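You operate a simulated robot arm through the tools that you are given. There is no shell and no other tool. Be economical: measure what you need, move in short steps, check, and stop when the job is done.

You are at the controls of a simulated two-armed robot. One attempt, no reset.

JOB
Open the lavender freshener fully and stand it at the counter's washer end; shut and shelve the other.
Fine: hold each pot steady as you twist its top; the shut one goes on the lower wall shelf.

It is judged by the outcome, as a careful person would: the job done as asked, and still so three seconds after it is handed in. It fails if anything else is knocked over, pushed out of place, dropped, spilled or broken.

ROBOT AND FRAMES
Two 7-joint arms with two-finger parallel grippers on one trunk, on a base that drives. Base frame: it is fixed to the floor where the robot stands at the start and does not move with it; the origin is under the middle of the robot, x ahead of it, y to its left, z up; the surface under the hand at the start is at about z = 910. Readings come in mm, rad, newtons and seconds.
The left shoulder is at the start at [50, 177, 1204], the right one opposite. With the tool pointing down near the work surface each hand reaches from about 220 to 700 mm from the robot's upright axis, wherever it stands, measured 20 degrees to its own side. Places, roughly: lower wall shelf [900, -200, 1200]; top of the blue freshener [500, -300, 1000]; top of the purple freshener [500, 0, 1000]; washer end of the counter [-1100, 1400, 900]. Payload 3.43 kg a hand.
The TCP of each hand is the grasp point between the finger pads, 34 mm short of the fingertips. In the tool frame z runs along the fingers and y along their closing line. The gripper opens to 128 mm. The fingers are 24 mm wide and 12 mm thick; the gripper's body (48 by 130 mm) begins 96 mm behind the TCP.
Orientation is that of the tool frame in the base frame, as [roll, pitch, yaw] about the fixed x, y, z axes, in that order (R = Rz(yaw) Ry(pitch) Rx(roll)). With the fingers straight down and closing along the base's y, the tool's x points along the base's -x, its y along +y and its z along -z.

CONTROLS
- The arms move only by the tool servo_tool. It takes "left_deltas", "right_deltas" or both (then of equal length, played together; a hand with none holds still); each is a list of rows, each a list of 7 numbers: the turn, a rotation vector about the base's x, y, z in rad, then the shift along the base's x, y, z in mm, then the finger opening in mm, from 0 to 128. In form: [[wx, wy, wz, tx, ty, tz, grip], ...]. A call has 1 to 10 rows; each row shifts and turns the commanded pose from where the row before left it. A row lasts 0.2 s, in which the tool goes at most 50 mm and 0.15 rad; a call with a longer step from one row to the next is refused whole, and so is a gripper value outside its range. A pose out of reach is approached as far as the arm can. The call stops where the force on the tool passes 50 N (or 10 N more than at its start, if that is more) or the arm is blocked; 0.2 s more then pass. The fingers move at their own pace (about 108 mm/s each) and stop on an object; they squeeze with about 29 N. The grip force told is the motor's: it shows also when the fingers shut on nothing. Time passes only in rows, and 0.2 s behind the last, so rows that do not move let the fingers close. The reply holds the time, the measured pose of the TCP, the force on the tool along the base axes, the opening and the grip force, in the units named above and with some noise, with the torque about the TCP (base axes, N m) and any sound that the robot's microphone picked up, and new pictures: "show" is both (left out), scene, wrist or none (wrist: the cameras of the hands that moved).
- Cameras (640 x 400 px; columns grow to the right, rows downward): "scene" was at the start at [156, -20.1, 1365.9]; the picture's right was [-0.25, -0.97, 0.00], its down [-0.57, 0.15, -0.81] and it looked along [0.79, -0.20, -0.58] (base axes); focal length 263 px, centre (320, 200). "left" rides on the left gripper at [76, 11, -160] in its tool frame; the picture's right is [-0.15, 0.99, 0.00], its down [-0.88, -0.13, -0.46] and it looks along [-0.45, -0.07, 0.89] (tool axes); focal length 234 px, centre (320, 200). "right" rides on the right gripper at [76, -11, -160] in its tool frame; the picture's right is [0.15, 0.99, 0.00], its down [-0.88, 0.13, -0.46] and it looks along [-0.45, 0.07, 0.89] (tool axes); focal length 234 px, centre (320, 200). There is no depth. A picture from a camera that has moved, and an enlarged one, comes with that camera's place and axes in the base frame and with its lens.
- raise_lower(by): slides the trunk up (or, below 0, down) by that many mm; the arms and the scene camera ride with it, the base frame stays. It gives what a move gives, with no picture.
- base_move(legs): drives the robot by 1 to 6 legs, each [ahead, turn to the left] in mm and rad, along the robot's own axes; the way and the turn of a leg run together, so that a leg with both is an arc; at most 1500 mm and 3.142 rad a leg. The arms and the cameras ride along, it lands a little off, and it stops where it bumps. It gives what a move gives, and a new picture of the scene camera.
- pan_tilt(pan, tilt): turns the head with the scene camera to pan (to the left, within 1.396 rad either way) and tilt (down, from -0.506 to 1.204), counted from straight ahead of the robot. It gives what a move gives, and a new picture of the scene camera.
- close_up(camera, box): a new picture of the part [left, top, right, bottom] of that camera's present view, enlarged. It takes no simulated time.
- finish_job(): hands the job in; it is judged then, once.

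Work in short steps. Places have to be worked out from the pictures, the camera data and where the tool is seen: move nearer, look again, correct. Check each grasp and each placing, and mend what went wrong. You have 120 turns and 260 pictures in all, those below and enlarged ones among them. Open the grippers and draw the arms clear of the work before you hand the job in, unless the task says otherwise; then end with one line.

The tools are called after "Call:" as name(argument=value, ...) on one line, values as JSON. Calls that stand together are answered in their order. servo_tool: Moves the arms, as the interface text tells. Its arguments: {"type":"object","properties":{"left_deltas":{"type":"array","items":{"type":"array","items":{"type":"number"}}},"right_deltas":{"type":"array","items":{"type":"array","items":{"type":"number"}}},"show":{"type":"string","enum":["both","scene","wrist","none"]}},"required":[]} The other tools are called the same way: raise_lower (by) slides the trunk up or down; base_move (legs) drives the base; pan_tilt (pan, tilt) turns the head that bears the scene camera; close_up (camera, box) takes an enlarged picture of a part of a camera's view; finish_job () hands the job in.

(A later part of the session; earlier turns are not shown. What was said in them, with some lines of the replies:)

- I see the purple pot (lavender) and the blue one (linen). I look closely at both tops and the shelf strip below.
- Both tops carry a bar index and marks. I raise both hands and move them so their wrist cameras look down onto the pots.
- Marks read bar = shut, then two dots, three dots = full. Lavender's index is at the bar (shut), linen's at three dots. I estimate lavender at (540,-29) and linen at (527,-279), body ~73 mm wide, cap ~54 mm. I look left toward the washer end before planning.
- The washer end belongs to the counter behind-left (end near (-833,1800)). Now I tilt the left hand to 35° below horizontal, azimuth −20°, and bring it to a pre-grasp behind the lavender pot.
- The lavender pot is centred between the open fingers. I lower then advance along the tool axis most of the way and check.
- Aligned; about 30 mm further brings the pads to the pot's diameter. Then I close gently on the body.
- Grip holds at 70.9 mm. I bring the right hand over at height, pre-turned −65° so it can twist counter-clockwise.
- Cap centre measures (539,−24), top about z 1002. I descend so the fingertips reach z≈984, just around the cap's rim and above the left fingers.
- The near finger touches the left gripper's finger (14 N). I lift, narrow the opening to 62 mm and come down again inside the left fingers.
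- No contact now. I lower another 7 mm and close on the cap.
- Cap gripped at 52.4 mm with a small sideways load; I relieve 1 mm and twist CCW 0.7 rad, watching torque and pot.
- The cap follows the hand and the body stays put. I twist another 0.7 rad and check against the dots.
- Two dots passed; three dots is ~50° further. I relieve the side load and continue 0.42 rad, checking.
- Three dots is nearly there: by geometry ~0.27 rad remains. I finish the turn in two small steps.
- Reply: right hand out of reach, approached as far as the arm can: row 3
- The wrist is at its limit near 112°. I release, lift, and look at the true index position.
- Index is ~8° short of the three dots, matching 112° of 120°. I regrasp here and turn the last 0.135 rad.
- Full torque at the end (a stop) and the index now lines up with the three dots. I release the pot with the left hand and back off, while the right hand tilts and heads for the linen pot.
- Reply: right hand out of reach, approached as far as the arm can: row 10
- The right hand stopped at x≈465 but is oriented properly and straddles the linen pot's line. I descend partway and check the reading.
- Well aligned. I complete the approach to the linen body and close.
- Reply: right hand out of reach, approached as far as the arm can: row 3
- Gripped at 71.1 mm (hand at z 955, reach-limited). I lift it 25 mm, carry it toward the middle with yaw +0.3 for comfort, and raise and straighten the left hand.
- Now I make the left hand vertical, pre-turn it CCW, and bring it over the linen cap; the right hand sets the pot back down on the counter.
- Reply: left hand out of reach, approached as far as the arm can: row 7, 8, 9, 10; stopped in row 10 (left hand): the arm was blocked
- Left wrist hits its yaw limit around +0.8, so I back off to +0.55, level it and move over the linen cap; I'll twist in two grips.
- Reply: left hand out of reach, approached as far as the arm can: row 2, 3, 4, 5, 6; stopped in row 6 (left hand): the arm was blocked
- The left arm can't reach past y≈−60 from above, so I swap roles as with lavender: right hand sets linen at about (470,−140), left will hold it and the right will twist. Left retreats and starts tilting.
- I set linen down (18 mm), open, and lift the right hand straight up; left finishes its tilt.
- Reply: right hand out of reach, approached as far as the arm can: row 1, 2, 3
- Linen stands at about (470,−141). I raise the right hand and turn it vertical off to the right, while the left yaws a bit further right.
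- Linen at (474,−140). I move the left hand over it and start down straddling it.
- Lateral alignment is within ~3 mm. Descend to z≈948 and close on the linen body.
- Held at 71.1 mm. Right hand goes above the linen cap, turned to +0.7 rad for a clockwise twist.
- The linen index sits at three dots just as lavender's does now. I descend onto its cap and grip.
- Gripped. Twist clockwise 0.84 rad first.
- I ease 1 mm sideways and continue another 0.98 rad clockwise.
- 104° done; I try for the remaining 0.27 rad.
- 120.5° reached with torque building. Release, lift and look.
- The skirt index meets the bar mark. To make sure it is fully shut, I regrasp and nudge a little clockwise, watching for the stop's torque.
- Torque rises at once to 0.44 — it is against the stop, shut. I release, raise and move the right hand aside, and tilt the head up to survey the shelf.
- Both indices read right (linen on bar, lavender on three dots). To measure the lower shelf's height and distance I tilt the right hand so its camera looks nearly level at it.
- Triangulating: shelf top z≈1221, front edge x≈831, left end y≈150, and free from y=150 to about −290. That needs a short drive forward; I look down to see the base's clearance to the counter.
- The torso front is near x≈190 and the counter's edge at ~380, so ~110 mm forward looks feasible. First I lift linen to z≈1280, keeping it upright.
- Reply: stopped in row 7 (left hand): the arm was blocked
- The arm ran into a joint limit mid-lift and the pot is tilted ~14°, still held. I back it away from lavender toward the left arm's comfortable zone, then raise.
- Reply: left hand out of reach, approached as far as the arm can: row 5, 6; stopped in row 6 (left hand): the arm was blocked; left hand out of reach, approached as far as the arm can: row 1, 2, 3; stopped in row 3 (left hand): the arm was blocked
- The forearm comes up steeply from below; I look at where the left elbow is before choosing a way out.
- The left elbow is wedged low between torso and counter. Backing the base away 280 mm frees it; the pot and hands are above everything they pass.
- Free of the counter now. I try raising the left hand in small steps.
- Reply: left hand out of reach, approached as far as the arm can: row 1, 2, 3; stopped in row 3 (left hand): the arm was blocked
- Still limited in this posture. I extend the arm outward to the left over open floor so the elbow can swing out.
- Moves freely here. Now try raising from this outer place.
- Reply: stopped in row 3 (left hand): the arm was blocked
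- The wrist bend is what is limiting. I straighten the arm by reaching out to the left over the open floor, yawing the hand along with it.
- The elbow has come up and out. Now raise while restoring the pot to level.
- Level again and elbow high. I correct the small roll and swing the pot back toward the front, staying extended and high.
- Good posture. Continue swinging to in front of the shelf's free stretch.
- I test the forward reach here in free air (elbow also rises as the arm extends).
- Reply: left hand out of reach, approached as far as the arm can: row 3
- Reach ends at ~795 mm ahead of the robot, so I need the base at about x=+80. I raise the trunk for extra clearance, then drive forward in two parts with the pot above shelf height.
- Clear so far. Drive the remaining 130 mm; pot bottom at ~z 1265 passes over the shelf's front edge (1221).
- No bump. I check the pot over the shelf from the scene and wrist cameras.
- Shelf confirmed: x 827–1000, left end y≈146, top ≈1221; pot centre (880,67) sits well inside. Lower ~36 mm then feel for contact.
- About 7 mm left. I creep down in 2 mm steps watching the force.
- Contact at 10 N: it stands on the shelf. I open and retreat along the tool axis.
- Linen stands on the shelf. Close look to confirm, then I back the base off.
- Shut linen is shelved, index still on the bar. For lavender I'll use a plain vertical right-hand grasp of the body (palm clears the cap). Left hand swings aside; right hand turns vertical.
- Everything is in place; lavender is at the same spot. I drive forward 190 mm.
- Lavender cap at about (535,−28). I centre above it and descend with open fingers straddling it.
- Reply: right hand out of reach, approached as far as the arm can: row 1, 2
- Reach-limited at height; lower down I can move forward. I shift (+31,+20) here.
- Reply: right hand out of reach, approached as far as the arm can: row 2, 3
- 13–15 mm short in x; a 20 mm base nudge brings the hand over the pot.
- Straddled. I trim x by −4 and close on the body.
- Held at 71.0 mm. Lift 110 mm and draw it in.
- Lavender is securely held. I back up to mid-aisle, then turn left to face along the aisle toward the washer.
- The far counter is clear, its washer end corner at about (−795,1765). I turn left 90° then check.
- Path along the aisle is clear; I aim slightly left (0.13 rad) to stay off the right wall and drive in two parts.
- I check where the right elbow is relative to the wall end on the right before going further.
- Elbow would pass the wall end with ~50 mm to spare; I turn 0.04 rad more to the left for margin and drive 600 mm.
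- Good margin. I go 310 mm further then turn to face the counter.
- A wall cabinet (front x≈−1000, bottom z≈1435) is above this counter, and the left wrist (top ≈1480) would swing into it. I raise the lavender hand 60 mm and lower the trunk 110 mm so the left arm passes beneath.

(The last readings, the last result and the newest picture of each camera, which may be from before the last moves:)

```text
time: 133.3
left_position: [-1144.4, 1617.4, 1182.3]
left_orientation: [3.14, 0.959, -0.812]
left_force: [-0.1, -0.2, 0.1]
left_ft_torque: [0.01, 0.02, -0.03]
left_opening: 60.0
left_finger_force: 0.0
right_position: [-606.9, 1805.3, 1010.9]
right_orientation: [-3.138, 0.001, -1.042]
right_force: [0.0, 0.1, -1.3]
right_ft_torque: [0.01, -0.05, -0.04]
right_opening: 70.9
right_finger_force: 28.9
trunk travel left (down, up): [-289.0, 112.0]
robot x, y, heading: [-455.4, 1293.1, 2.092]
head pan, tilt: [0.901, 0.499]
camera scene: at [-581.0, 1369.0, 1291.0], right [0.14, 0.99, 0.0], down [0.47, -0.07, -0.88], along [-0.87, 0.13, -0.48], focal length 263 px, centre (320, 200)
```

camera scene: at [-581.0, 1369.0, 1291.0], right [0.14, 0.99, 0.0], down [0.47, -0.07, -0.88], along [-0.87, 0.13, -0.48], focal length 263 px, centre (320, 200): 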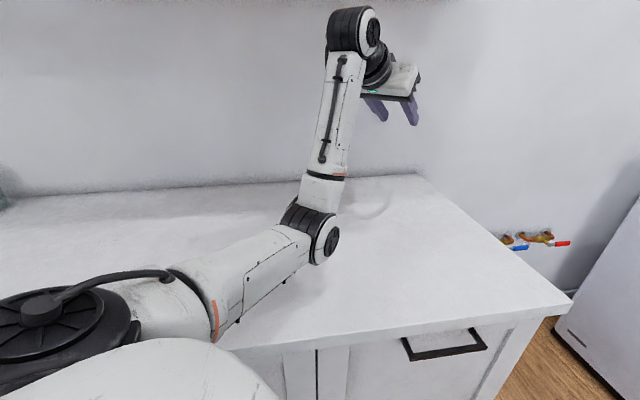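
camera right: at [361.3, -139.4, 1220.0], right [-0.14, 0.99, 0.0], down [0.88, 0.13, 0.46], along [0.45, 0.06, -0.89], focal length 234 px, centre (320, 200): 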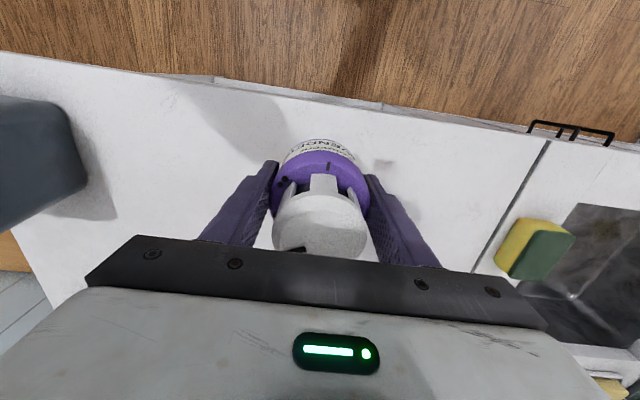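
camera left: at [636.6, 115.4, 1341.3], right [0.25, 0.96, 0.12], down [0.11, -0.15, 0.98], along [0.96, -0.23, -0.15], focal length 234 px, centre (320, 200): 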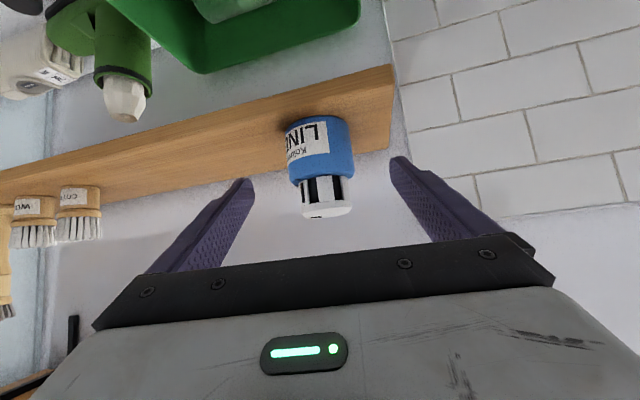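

Passing beneath the cabinet. I turn a further 0.75 rad to bring lavender over the counter end.

Call:
base_move(legs=[[0, 0.75]])

Call:
pan_tilt(pan=-0.3, tilt=0.7)

```text
time: 135.7
left_position: [-1181.3, 1065.4, 1182.4]
left_orientation: [-3.141, 0.959, -0.067]
left_force: [0.2, -0.4, 0.0]
left_ft_torque: [-0.01, 0.01, -0.04]
left_opening: 60.2
left_finger_force: 0.0
right_position: [-914.4, 1569.5, 1011.0]
right_orientation: [-3.137, -0.002, -0.3]
right_force: [-0.4, 0.1, -1.4]
right_ft_torque: [0.02, -0.01, -0.02]
right_opening: 71.0
right_finger_force: 29.1
trunk travel left (down, up): [-289.0, 112.0]
robot x, y, heading: [-459.5, 1293.0, 2.833]
head pan, tilt: [0.901, 0.499]
camera scene: at [-597.6, 1264.6, 1291.0], right [-0.56, 0.83, 0.0], down [0.4, 0.27, -0.88], along [-0.72, -0.49, -0.48], focal length 263 px, centre (320, 200)
```

scene: 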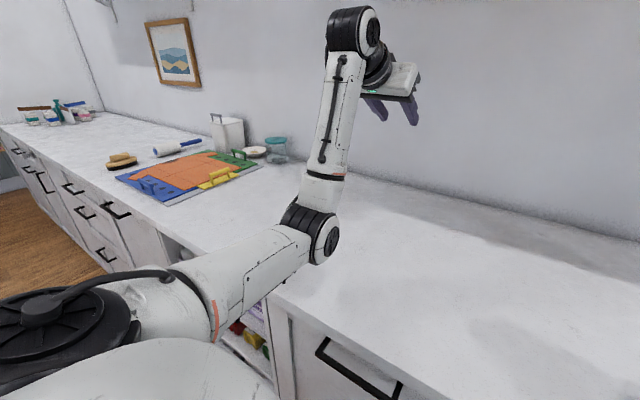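

```text
time: 137.1
left_position: [-1181.5, 1066.6, 1183.3]
left_orientation: [3.141, 0.957, -0.068]
left_force: [-0.7, 0.4, 0.4]
left_ft_torque: [-0.03, 0.01, 0.02]
left_opening: 59.8
left_finger_force: 0.1
right_position: [-912.3, 1567.9, 1011.5]
right_orientation: [-3.137, -0.001, -0.297]
right_force: [0.8, -0.5, -1.5]
right_ft_torque: [0.03, 0.03, 0.03]
right_opening: 71.0
right_finger_force: 29.3
trunk travel left (down, up): [-289.0, 112.0]
robot x, y, heading: [-453.8, 1294.6, 2.844]
head pan, tilt: [-0.3, 0.7]
camera scene: at [-592.5, 1364.3, 1273.3], right [0.57, 0.82, 0.0], down [0.53, -0.36, -0.76], along [-0.63, 0.43, -0.64], focal length 263 px, centre (320, 200)
```

scene: 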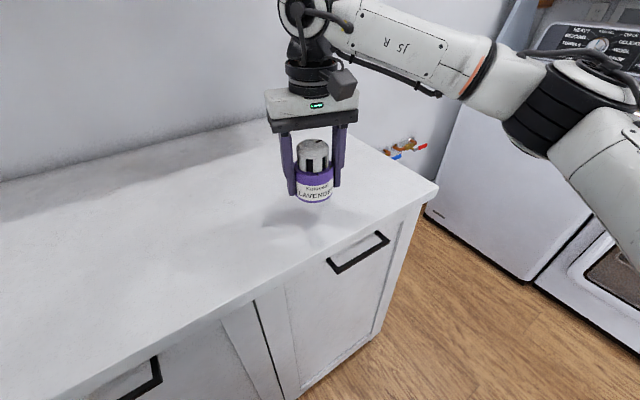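

Lavender is over the end of the counter. I move it a bit further in and lower toward the surface.

Call:
servo_tool(right_deltas=[[0, 0, 0, -22, -10, 0, 50], [0, 0, 0, -22, -10, 0, 50], [0, 0, 0, -22, -10, 0, 50], [0, 0, 0, 0, 0, -20, 50], [0, 0, 0, 0, 0, -15, 50], [0, 0, 0, 0, 0, -10, 50]], show="both")

```text
time: 138.5
left_position: [-1181.6, 1065.5, 1182.3]
left_orientation: [-3.141, 0.958, -0.071]
left_force: [0.3, -0.1, -1.0]
left_ft_torque: [-0.01, 0.01, 0.03]
left_opening: 59.9
left_finger_force: 0.0
right_position: [-980.0, 1538.2, 965.7]
right_orientation: [-3.138, 0.0, -0.299]
right_force: [-0.1, 0.1, -1.7]
right_ft_torque: [0.01, 0.0, 0.01]
right_opening: 70.8
right_finger_force: 29.0
trunk travel left (down, up): [-289.0, 112.0]
robot x, y, heading: [-458.2, 1291.5, 2.841]
head pan, tilt: [-0.3, 0.7]
camera scene: at [-592.5, 1364.4, 1273.3], right [0.57, 0.82, 0.0], down [0.53, -0.36, -0.76], along [-0.63, 0.43, -0.64], focal length 263 px, centre (320, 200)
camera right: at [-904.5, 1526.3, 1126.2], right [-0.15, -0.99, 0.0], down [-0.88, 0.13, 0.45], along [-0.45, 0.07, -0.89], focal length 234 px, centre (320, 200)
```

scene: 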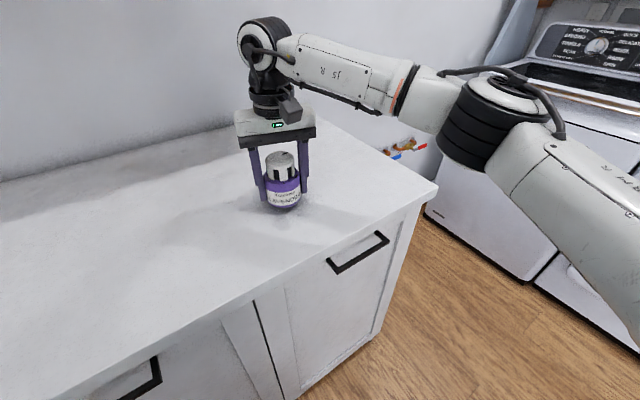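
right: 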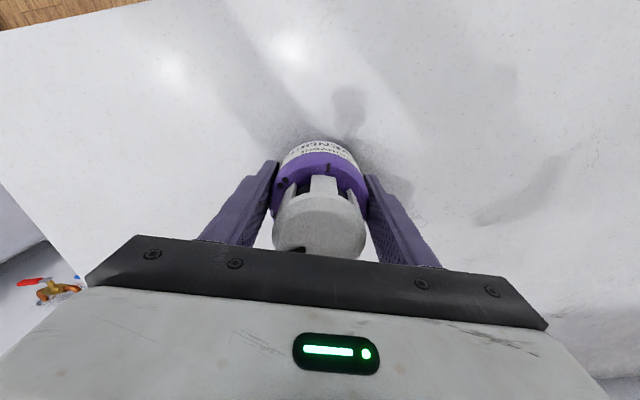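

Now creep down to feel contact (expected near z 950).

Call:
servo_tool(right_deltas=[[0, 0, 0, 0, 0, -4, 50], [0, 0, 0, 0, 0, -4, 50], [0, 0, 0, 0, 0, -3, 50], [0, 0, 0, 0, 0, -2, 50]], show="none")

Call:
servo_tool(right_deltas=[[0, 0, 0, 0, 0, -1.5, 50], [0, 0, 0, 0, 0, -1, 50], [0, 0, 0, 0, 0, 0, 50]], show="none")

```text
time: 139.5
left_position: [-1181.4, 1065.8, 1183.0]
left_orientation: [3.141, 0.957, -0.068]
left_force: [0.4, 0.4, 0.5]
left_ft_torque: [0.02, -0.04, -0.03]
left_opening: 60.1
left_finger_force: 0.0
right_position: [-980.8, 1537.2, 952.0]
right_orientation: [-3.138, -0.001, -0.3]
right_force: [0.4, -0.4, -1.5]
right_ft_torque: [0.02, 0.02, -0.01]
right_opening: 71.0
right_finger_force: 29.5
trunk travel left (down, up): [-289.0, 112.0]
robot x, y, heading: [-455.1, 1296.2, 2.837]
head pan, tilt: [-0.3, 0.7]
```

```text
time: 140.3
left_position: [-1181.8, 1066.1, 1183.3]
left_orientation: [-3.14, 0.959, -0.067]
left_force: [0.9, 0.3, 0.0]
left_ft_torque: [0.0, -0.01, 0.0]
left_opening: 60.0
left_finger_force: 0.0
right_position: [-978.3, 1538.3, 951.1]
right_orientation: [-3.139, 0.003, -0.3]
right_force: [-1.8, -1.3, 4.7]
right_ft_torque: [-0.2, 0.13, -0.03]
right_opening: 70.9
right_finger_force: 28.5
trunk travel left (down, up): [-289.0, 112.0]
robot x, y, heading: [-454.8, 1292.4, 2.841]
head pan, tilt: [-0.3, 0.7]
```

Light contact (~6 N): it stands on the counter. I open, then rise straight up and look.

Call:
servo_tool(right_deltas=[[0, 0, 0, 0, 0, 0, 75], [0, 0, 0, 0, 0, 0, 100], [0, 0, 0, 0, 0, 0, 125], [0, 0, 0, 0, 0, 0, 125], [0, 0, 0, 0, 0, 20, 125], [0, 0, 0, 0, 0, 40, 125], [0, 0, 0, 0, 0, 45, 125], [0, 0, 0, 10, 5, 45, 125], [0, 0, 0, 30, 15, 20, 125]], show="both")

Call:
close_up(camera="right", box=[270, 95, 400, 235])

```text
time: 142.3
left_position: [-1180.8, 1067.3, 1184.4]
left_orientation: [3.14, 0.96, -0.071]
left_force: [0.3, -0.2, -0.6]
left_ft_torque: [-0.03, 0.02, 0.02]
left_opening: 59.9
left_finger_force: 0.0
right_position: [-938.7, 1558.0, 1122.3]
right_orientation: [-3.141, -0.001, -0.3]
right_force: [-0.5, -0.4, 0.0]
right_ft_torque: [0.0, 0.04, 0.0]
right_opening: 125.2
right_finger_force: 0.1
trunk travel left (down, up): [-289.0, 112.0]
robot x, y, heading: [-453.6, 1291.2, 2.835]
head pan, tilt: [-0.3, 0.7]
camera scene: at [-591.8, 1364.9, 1273.3], right [0.57, 0.82, 0.0], down [0.53, -0.37, -0.77], along [-0.63, 0.43, -0.64], focal length 263 px, centre (320, 200)
camera right: at [-863.1, 1546.3, 1281.6], right [-0.15, -0.99, 0.0], down [-0.88, 0.13, 0.46], along [-0.45, 0.07, -0.89], focal length 234 px, centre (320, 200)
```

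scene: 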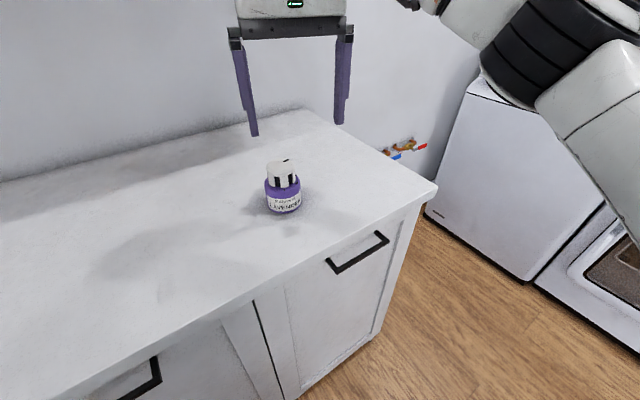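
right: 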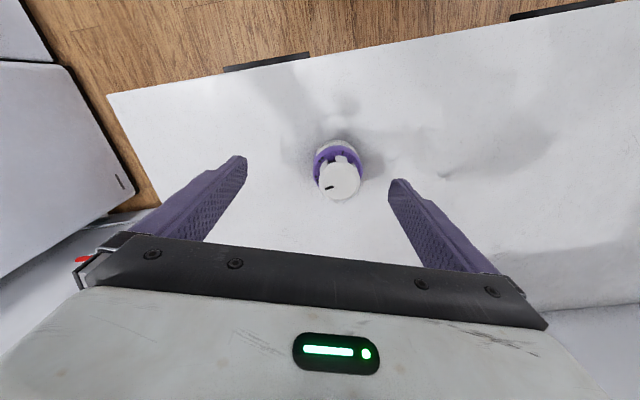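

```text
2.86 times, centred on (335, 165) of right
camera zoom: at [-863.1, 1546.3, 1281.6], right [-0.15, -0.99, 0.0], down [-0.88, 0.13, 0.46], along [-0.45, 0.07, -0.89], focal length 669 px, centre (277, 300)
```

zoom: 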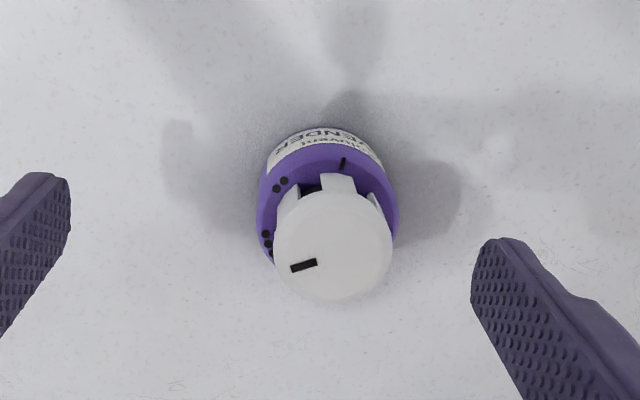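

Standing at the washer end. I verify the opening index with a tighter close-up.

Call:
close_up(camera="right", box=[310, 130, 370, 205])

Call:
close_up(camera="scene", box=[255, 145, 315, 220])

```text
5.33 times, centred on (340, 168) of right
camera zoom: at [-863.1, 1546.3, 1281.6], right [-0.15, -0.99, 0.0], down [-0.88, 0.13, 0.46], along [-0.45, 0.07, -0.89], focal length 1249 px, centre (213, 373)
```

zoom: 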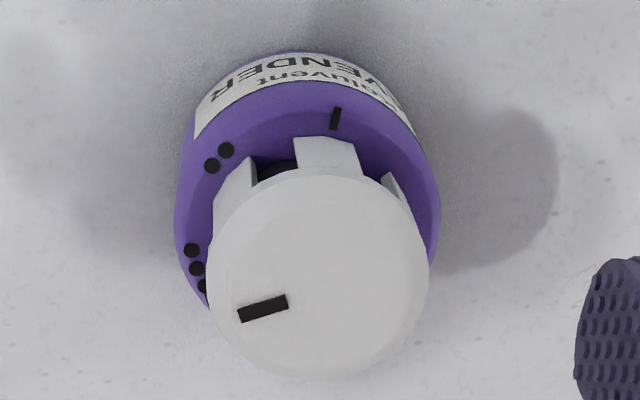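

```text
5.33 times, centred on (285, 182) of scene
camera zoom: at [-591.8, 1364.9, 1273.3], right [0.57, 0.82, 0.0], down [0.53, -0.37, -0.77], along [-0.63, 0.43, -0.64], focal length 1401 px, centre (507, 293)
```

zoom: 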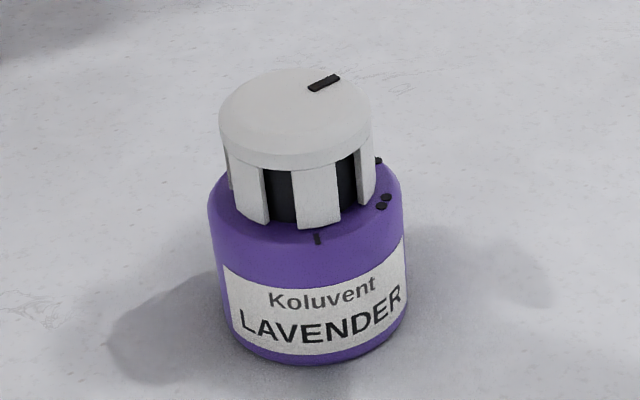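

Index-to-mark angle is ~120°, i.e. on the three dots: fully open. I back the base off so both arms are clear and open the left gripper.

Call:
base_move(legs=[[-180, 0]])

Call:
servo_tool(left_deltas=[[0, 0, 0, 0, 0, 0, 100], [0, 0, 0, 0, 0, 0, 120]], show="scene")

```text
time: 143.8
left_position: [-1008.9, 1012.2, 1184.2]
left_orientation: [-3.141, 0.958, -0.069]
left_force: [0.1, 0.1, -0.1]
left_ft_torque: [0.02, 0.01, 0.03]
left_opening: 60.1
left_finger_force: 0.2
right_position: [-766.0, 1503.7, 1121.8]
right_orientation: [-3.138, 0.002, -0.3]
right_force: [-0.3, -0.6, 0.4]
right_ft_torque: [0.01, 0.02, 0.02]
right_opening: 125.2
right_finger_force: 0.0
trunk travel left (down, up): [-289.0, 112.0]
robot x, y, heading: [-282.6, 1240.4, 2.839]
head pan, tilt: [-0.3, 0.7]
camera scene: at [-418.8, 1310.4, 1273.4], right [0.57, 0.82, 0.0], down [0.53, -0.37, -0.77], along [-0.63, 0.43, -0.64], focal length 263 px, centre (320, 200)
```

scene: 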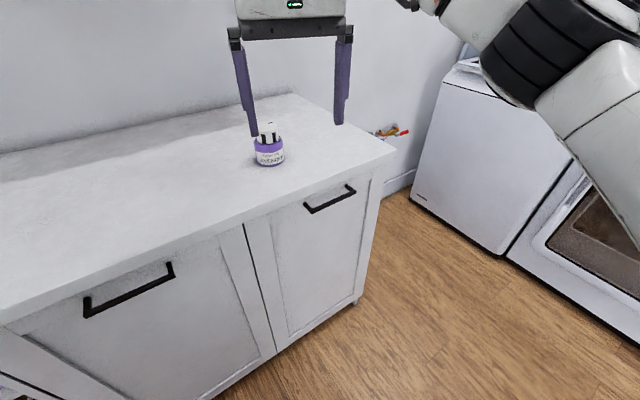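

```text
time: 144.4
left_position: [-1011.1, 1013.5, 1181.6]
left_orientation: [-3.14, 0.958, -0.07]
left_force: [0.0, 0.7, -0.2]
left_ft_torque: [-0.02, -0.02, -0.01]
left_opening: 120.3
left_finger_force: 0.1
right_position: [-767.0, 1504.2, 1122.0]
right_orientation: [-3.138, -0.002, -0.301]
right_force: [-0.7, 0.1, -0.6]
right_ft_torque: [0.0, 0.0, -0.02]
right_opening: 125.4
right_finger_force: 0.0
trunk travel left (down, up): [-289.0, 112.0]
robot x, y, heading: [-284.9, 1237.5, 2.838]
head pan, tilt: [-0.3, 0.7]
camera scene: at [-419.5, 1310.6, 1273.3], right [0.57, 0.82, 0.0], down [0.53, -0.37, -0.76], along [-0.63, 0.43, -0.64], focal length 263 px, centre (320, 200)
```

scene: 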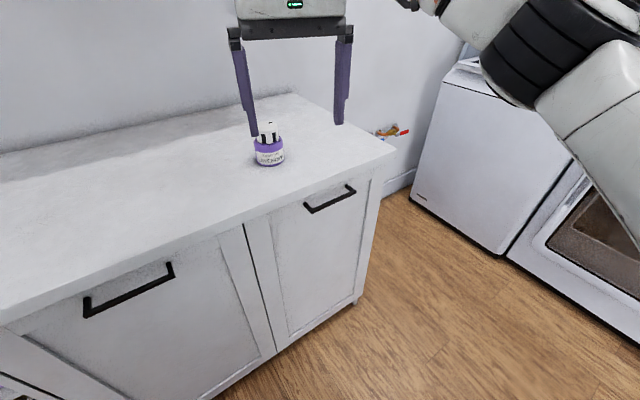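

Lavender stands fully open at the washer end, linen is shut on the lower shelf, and both arms are clear with grippers open. I hand it in.

Call:
finish_job()

```text
The job is handed in.
```

The lavender freshener is fully open (index on the three dots) and standing at the washer end of the counter; the linen one is shut (index on the bar) and standing on the lower wall shelf. While I was moving the linen pot it tilted up to about 38° in the gripper, already shut. Earlier, before I shut it, it may have dropped up to about 17 mm onto the counter when I set it down. It stayed upright on landing, and I saw no spill either time.
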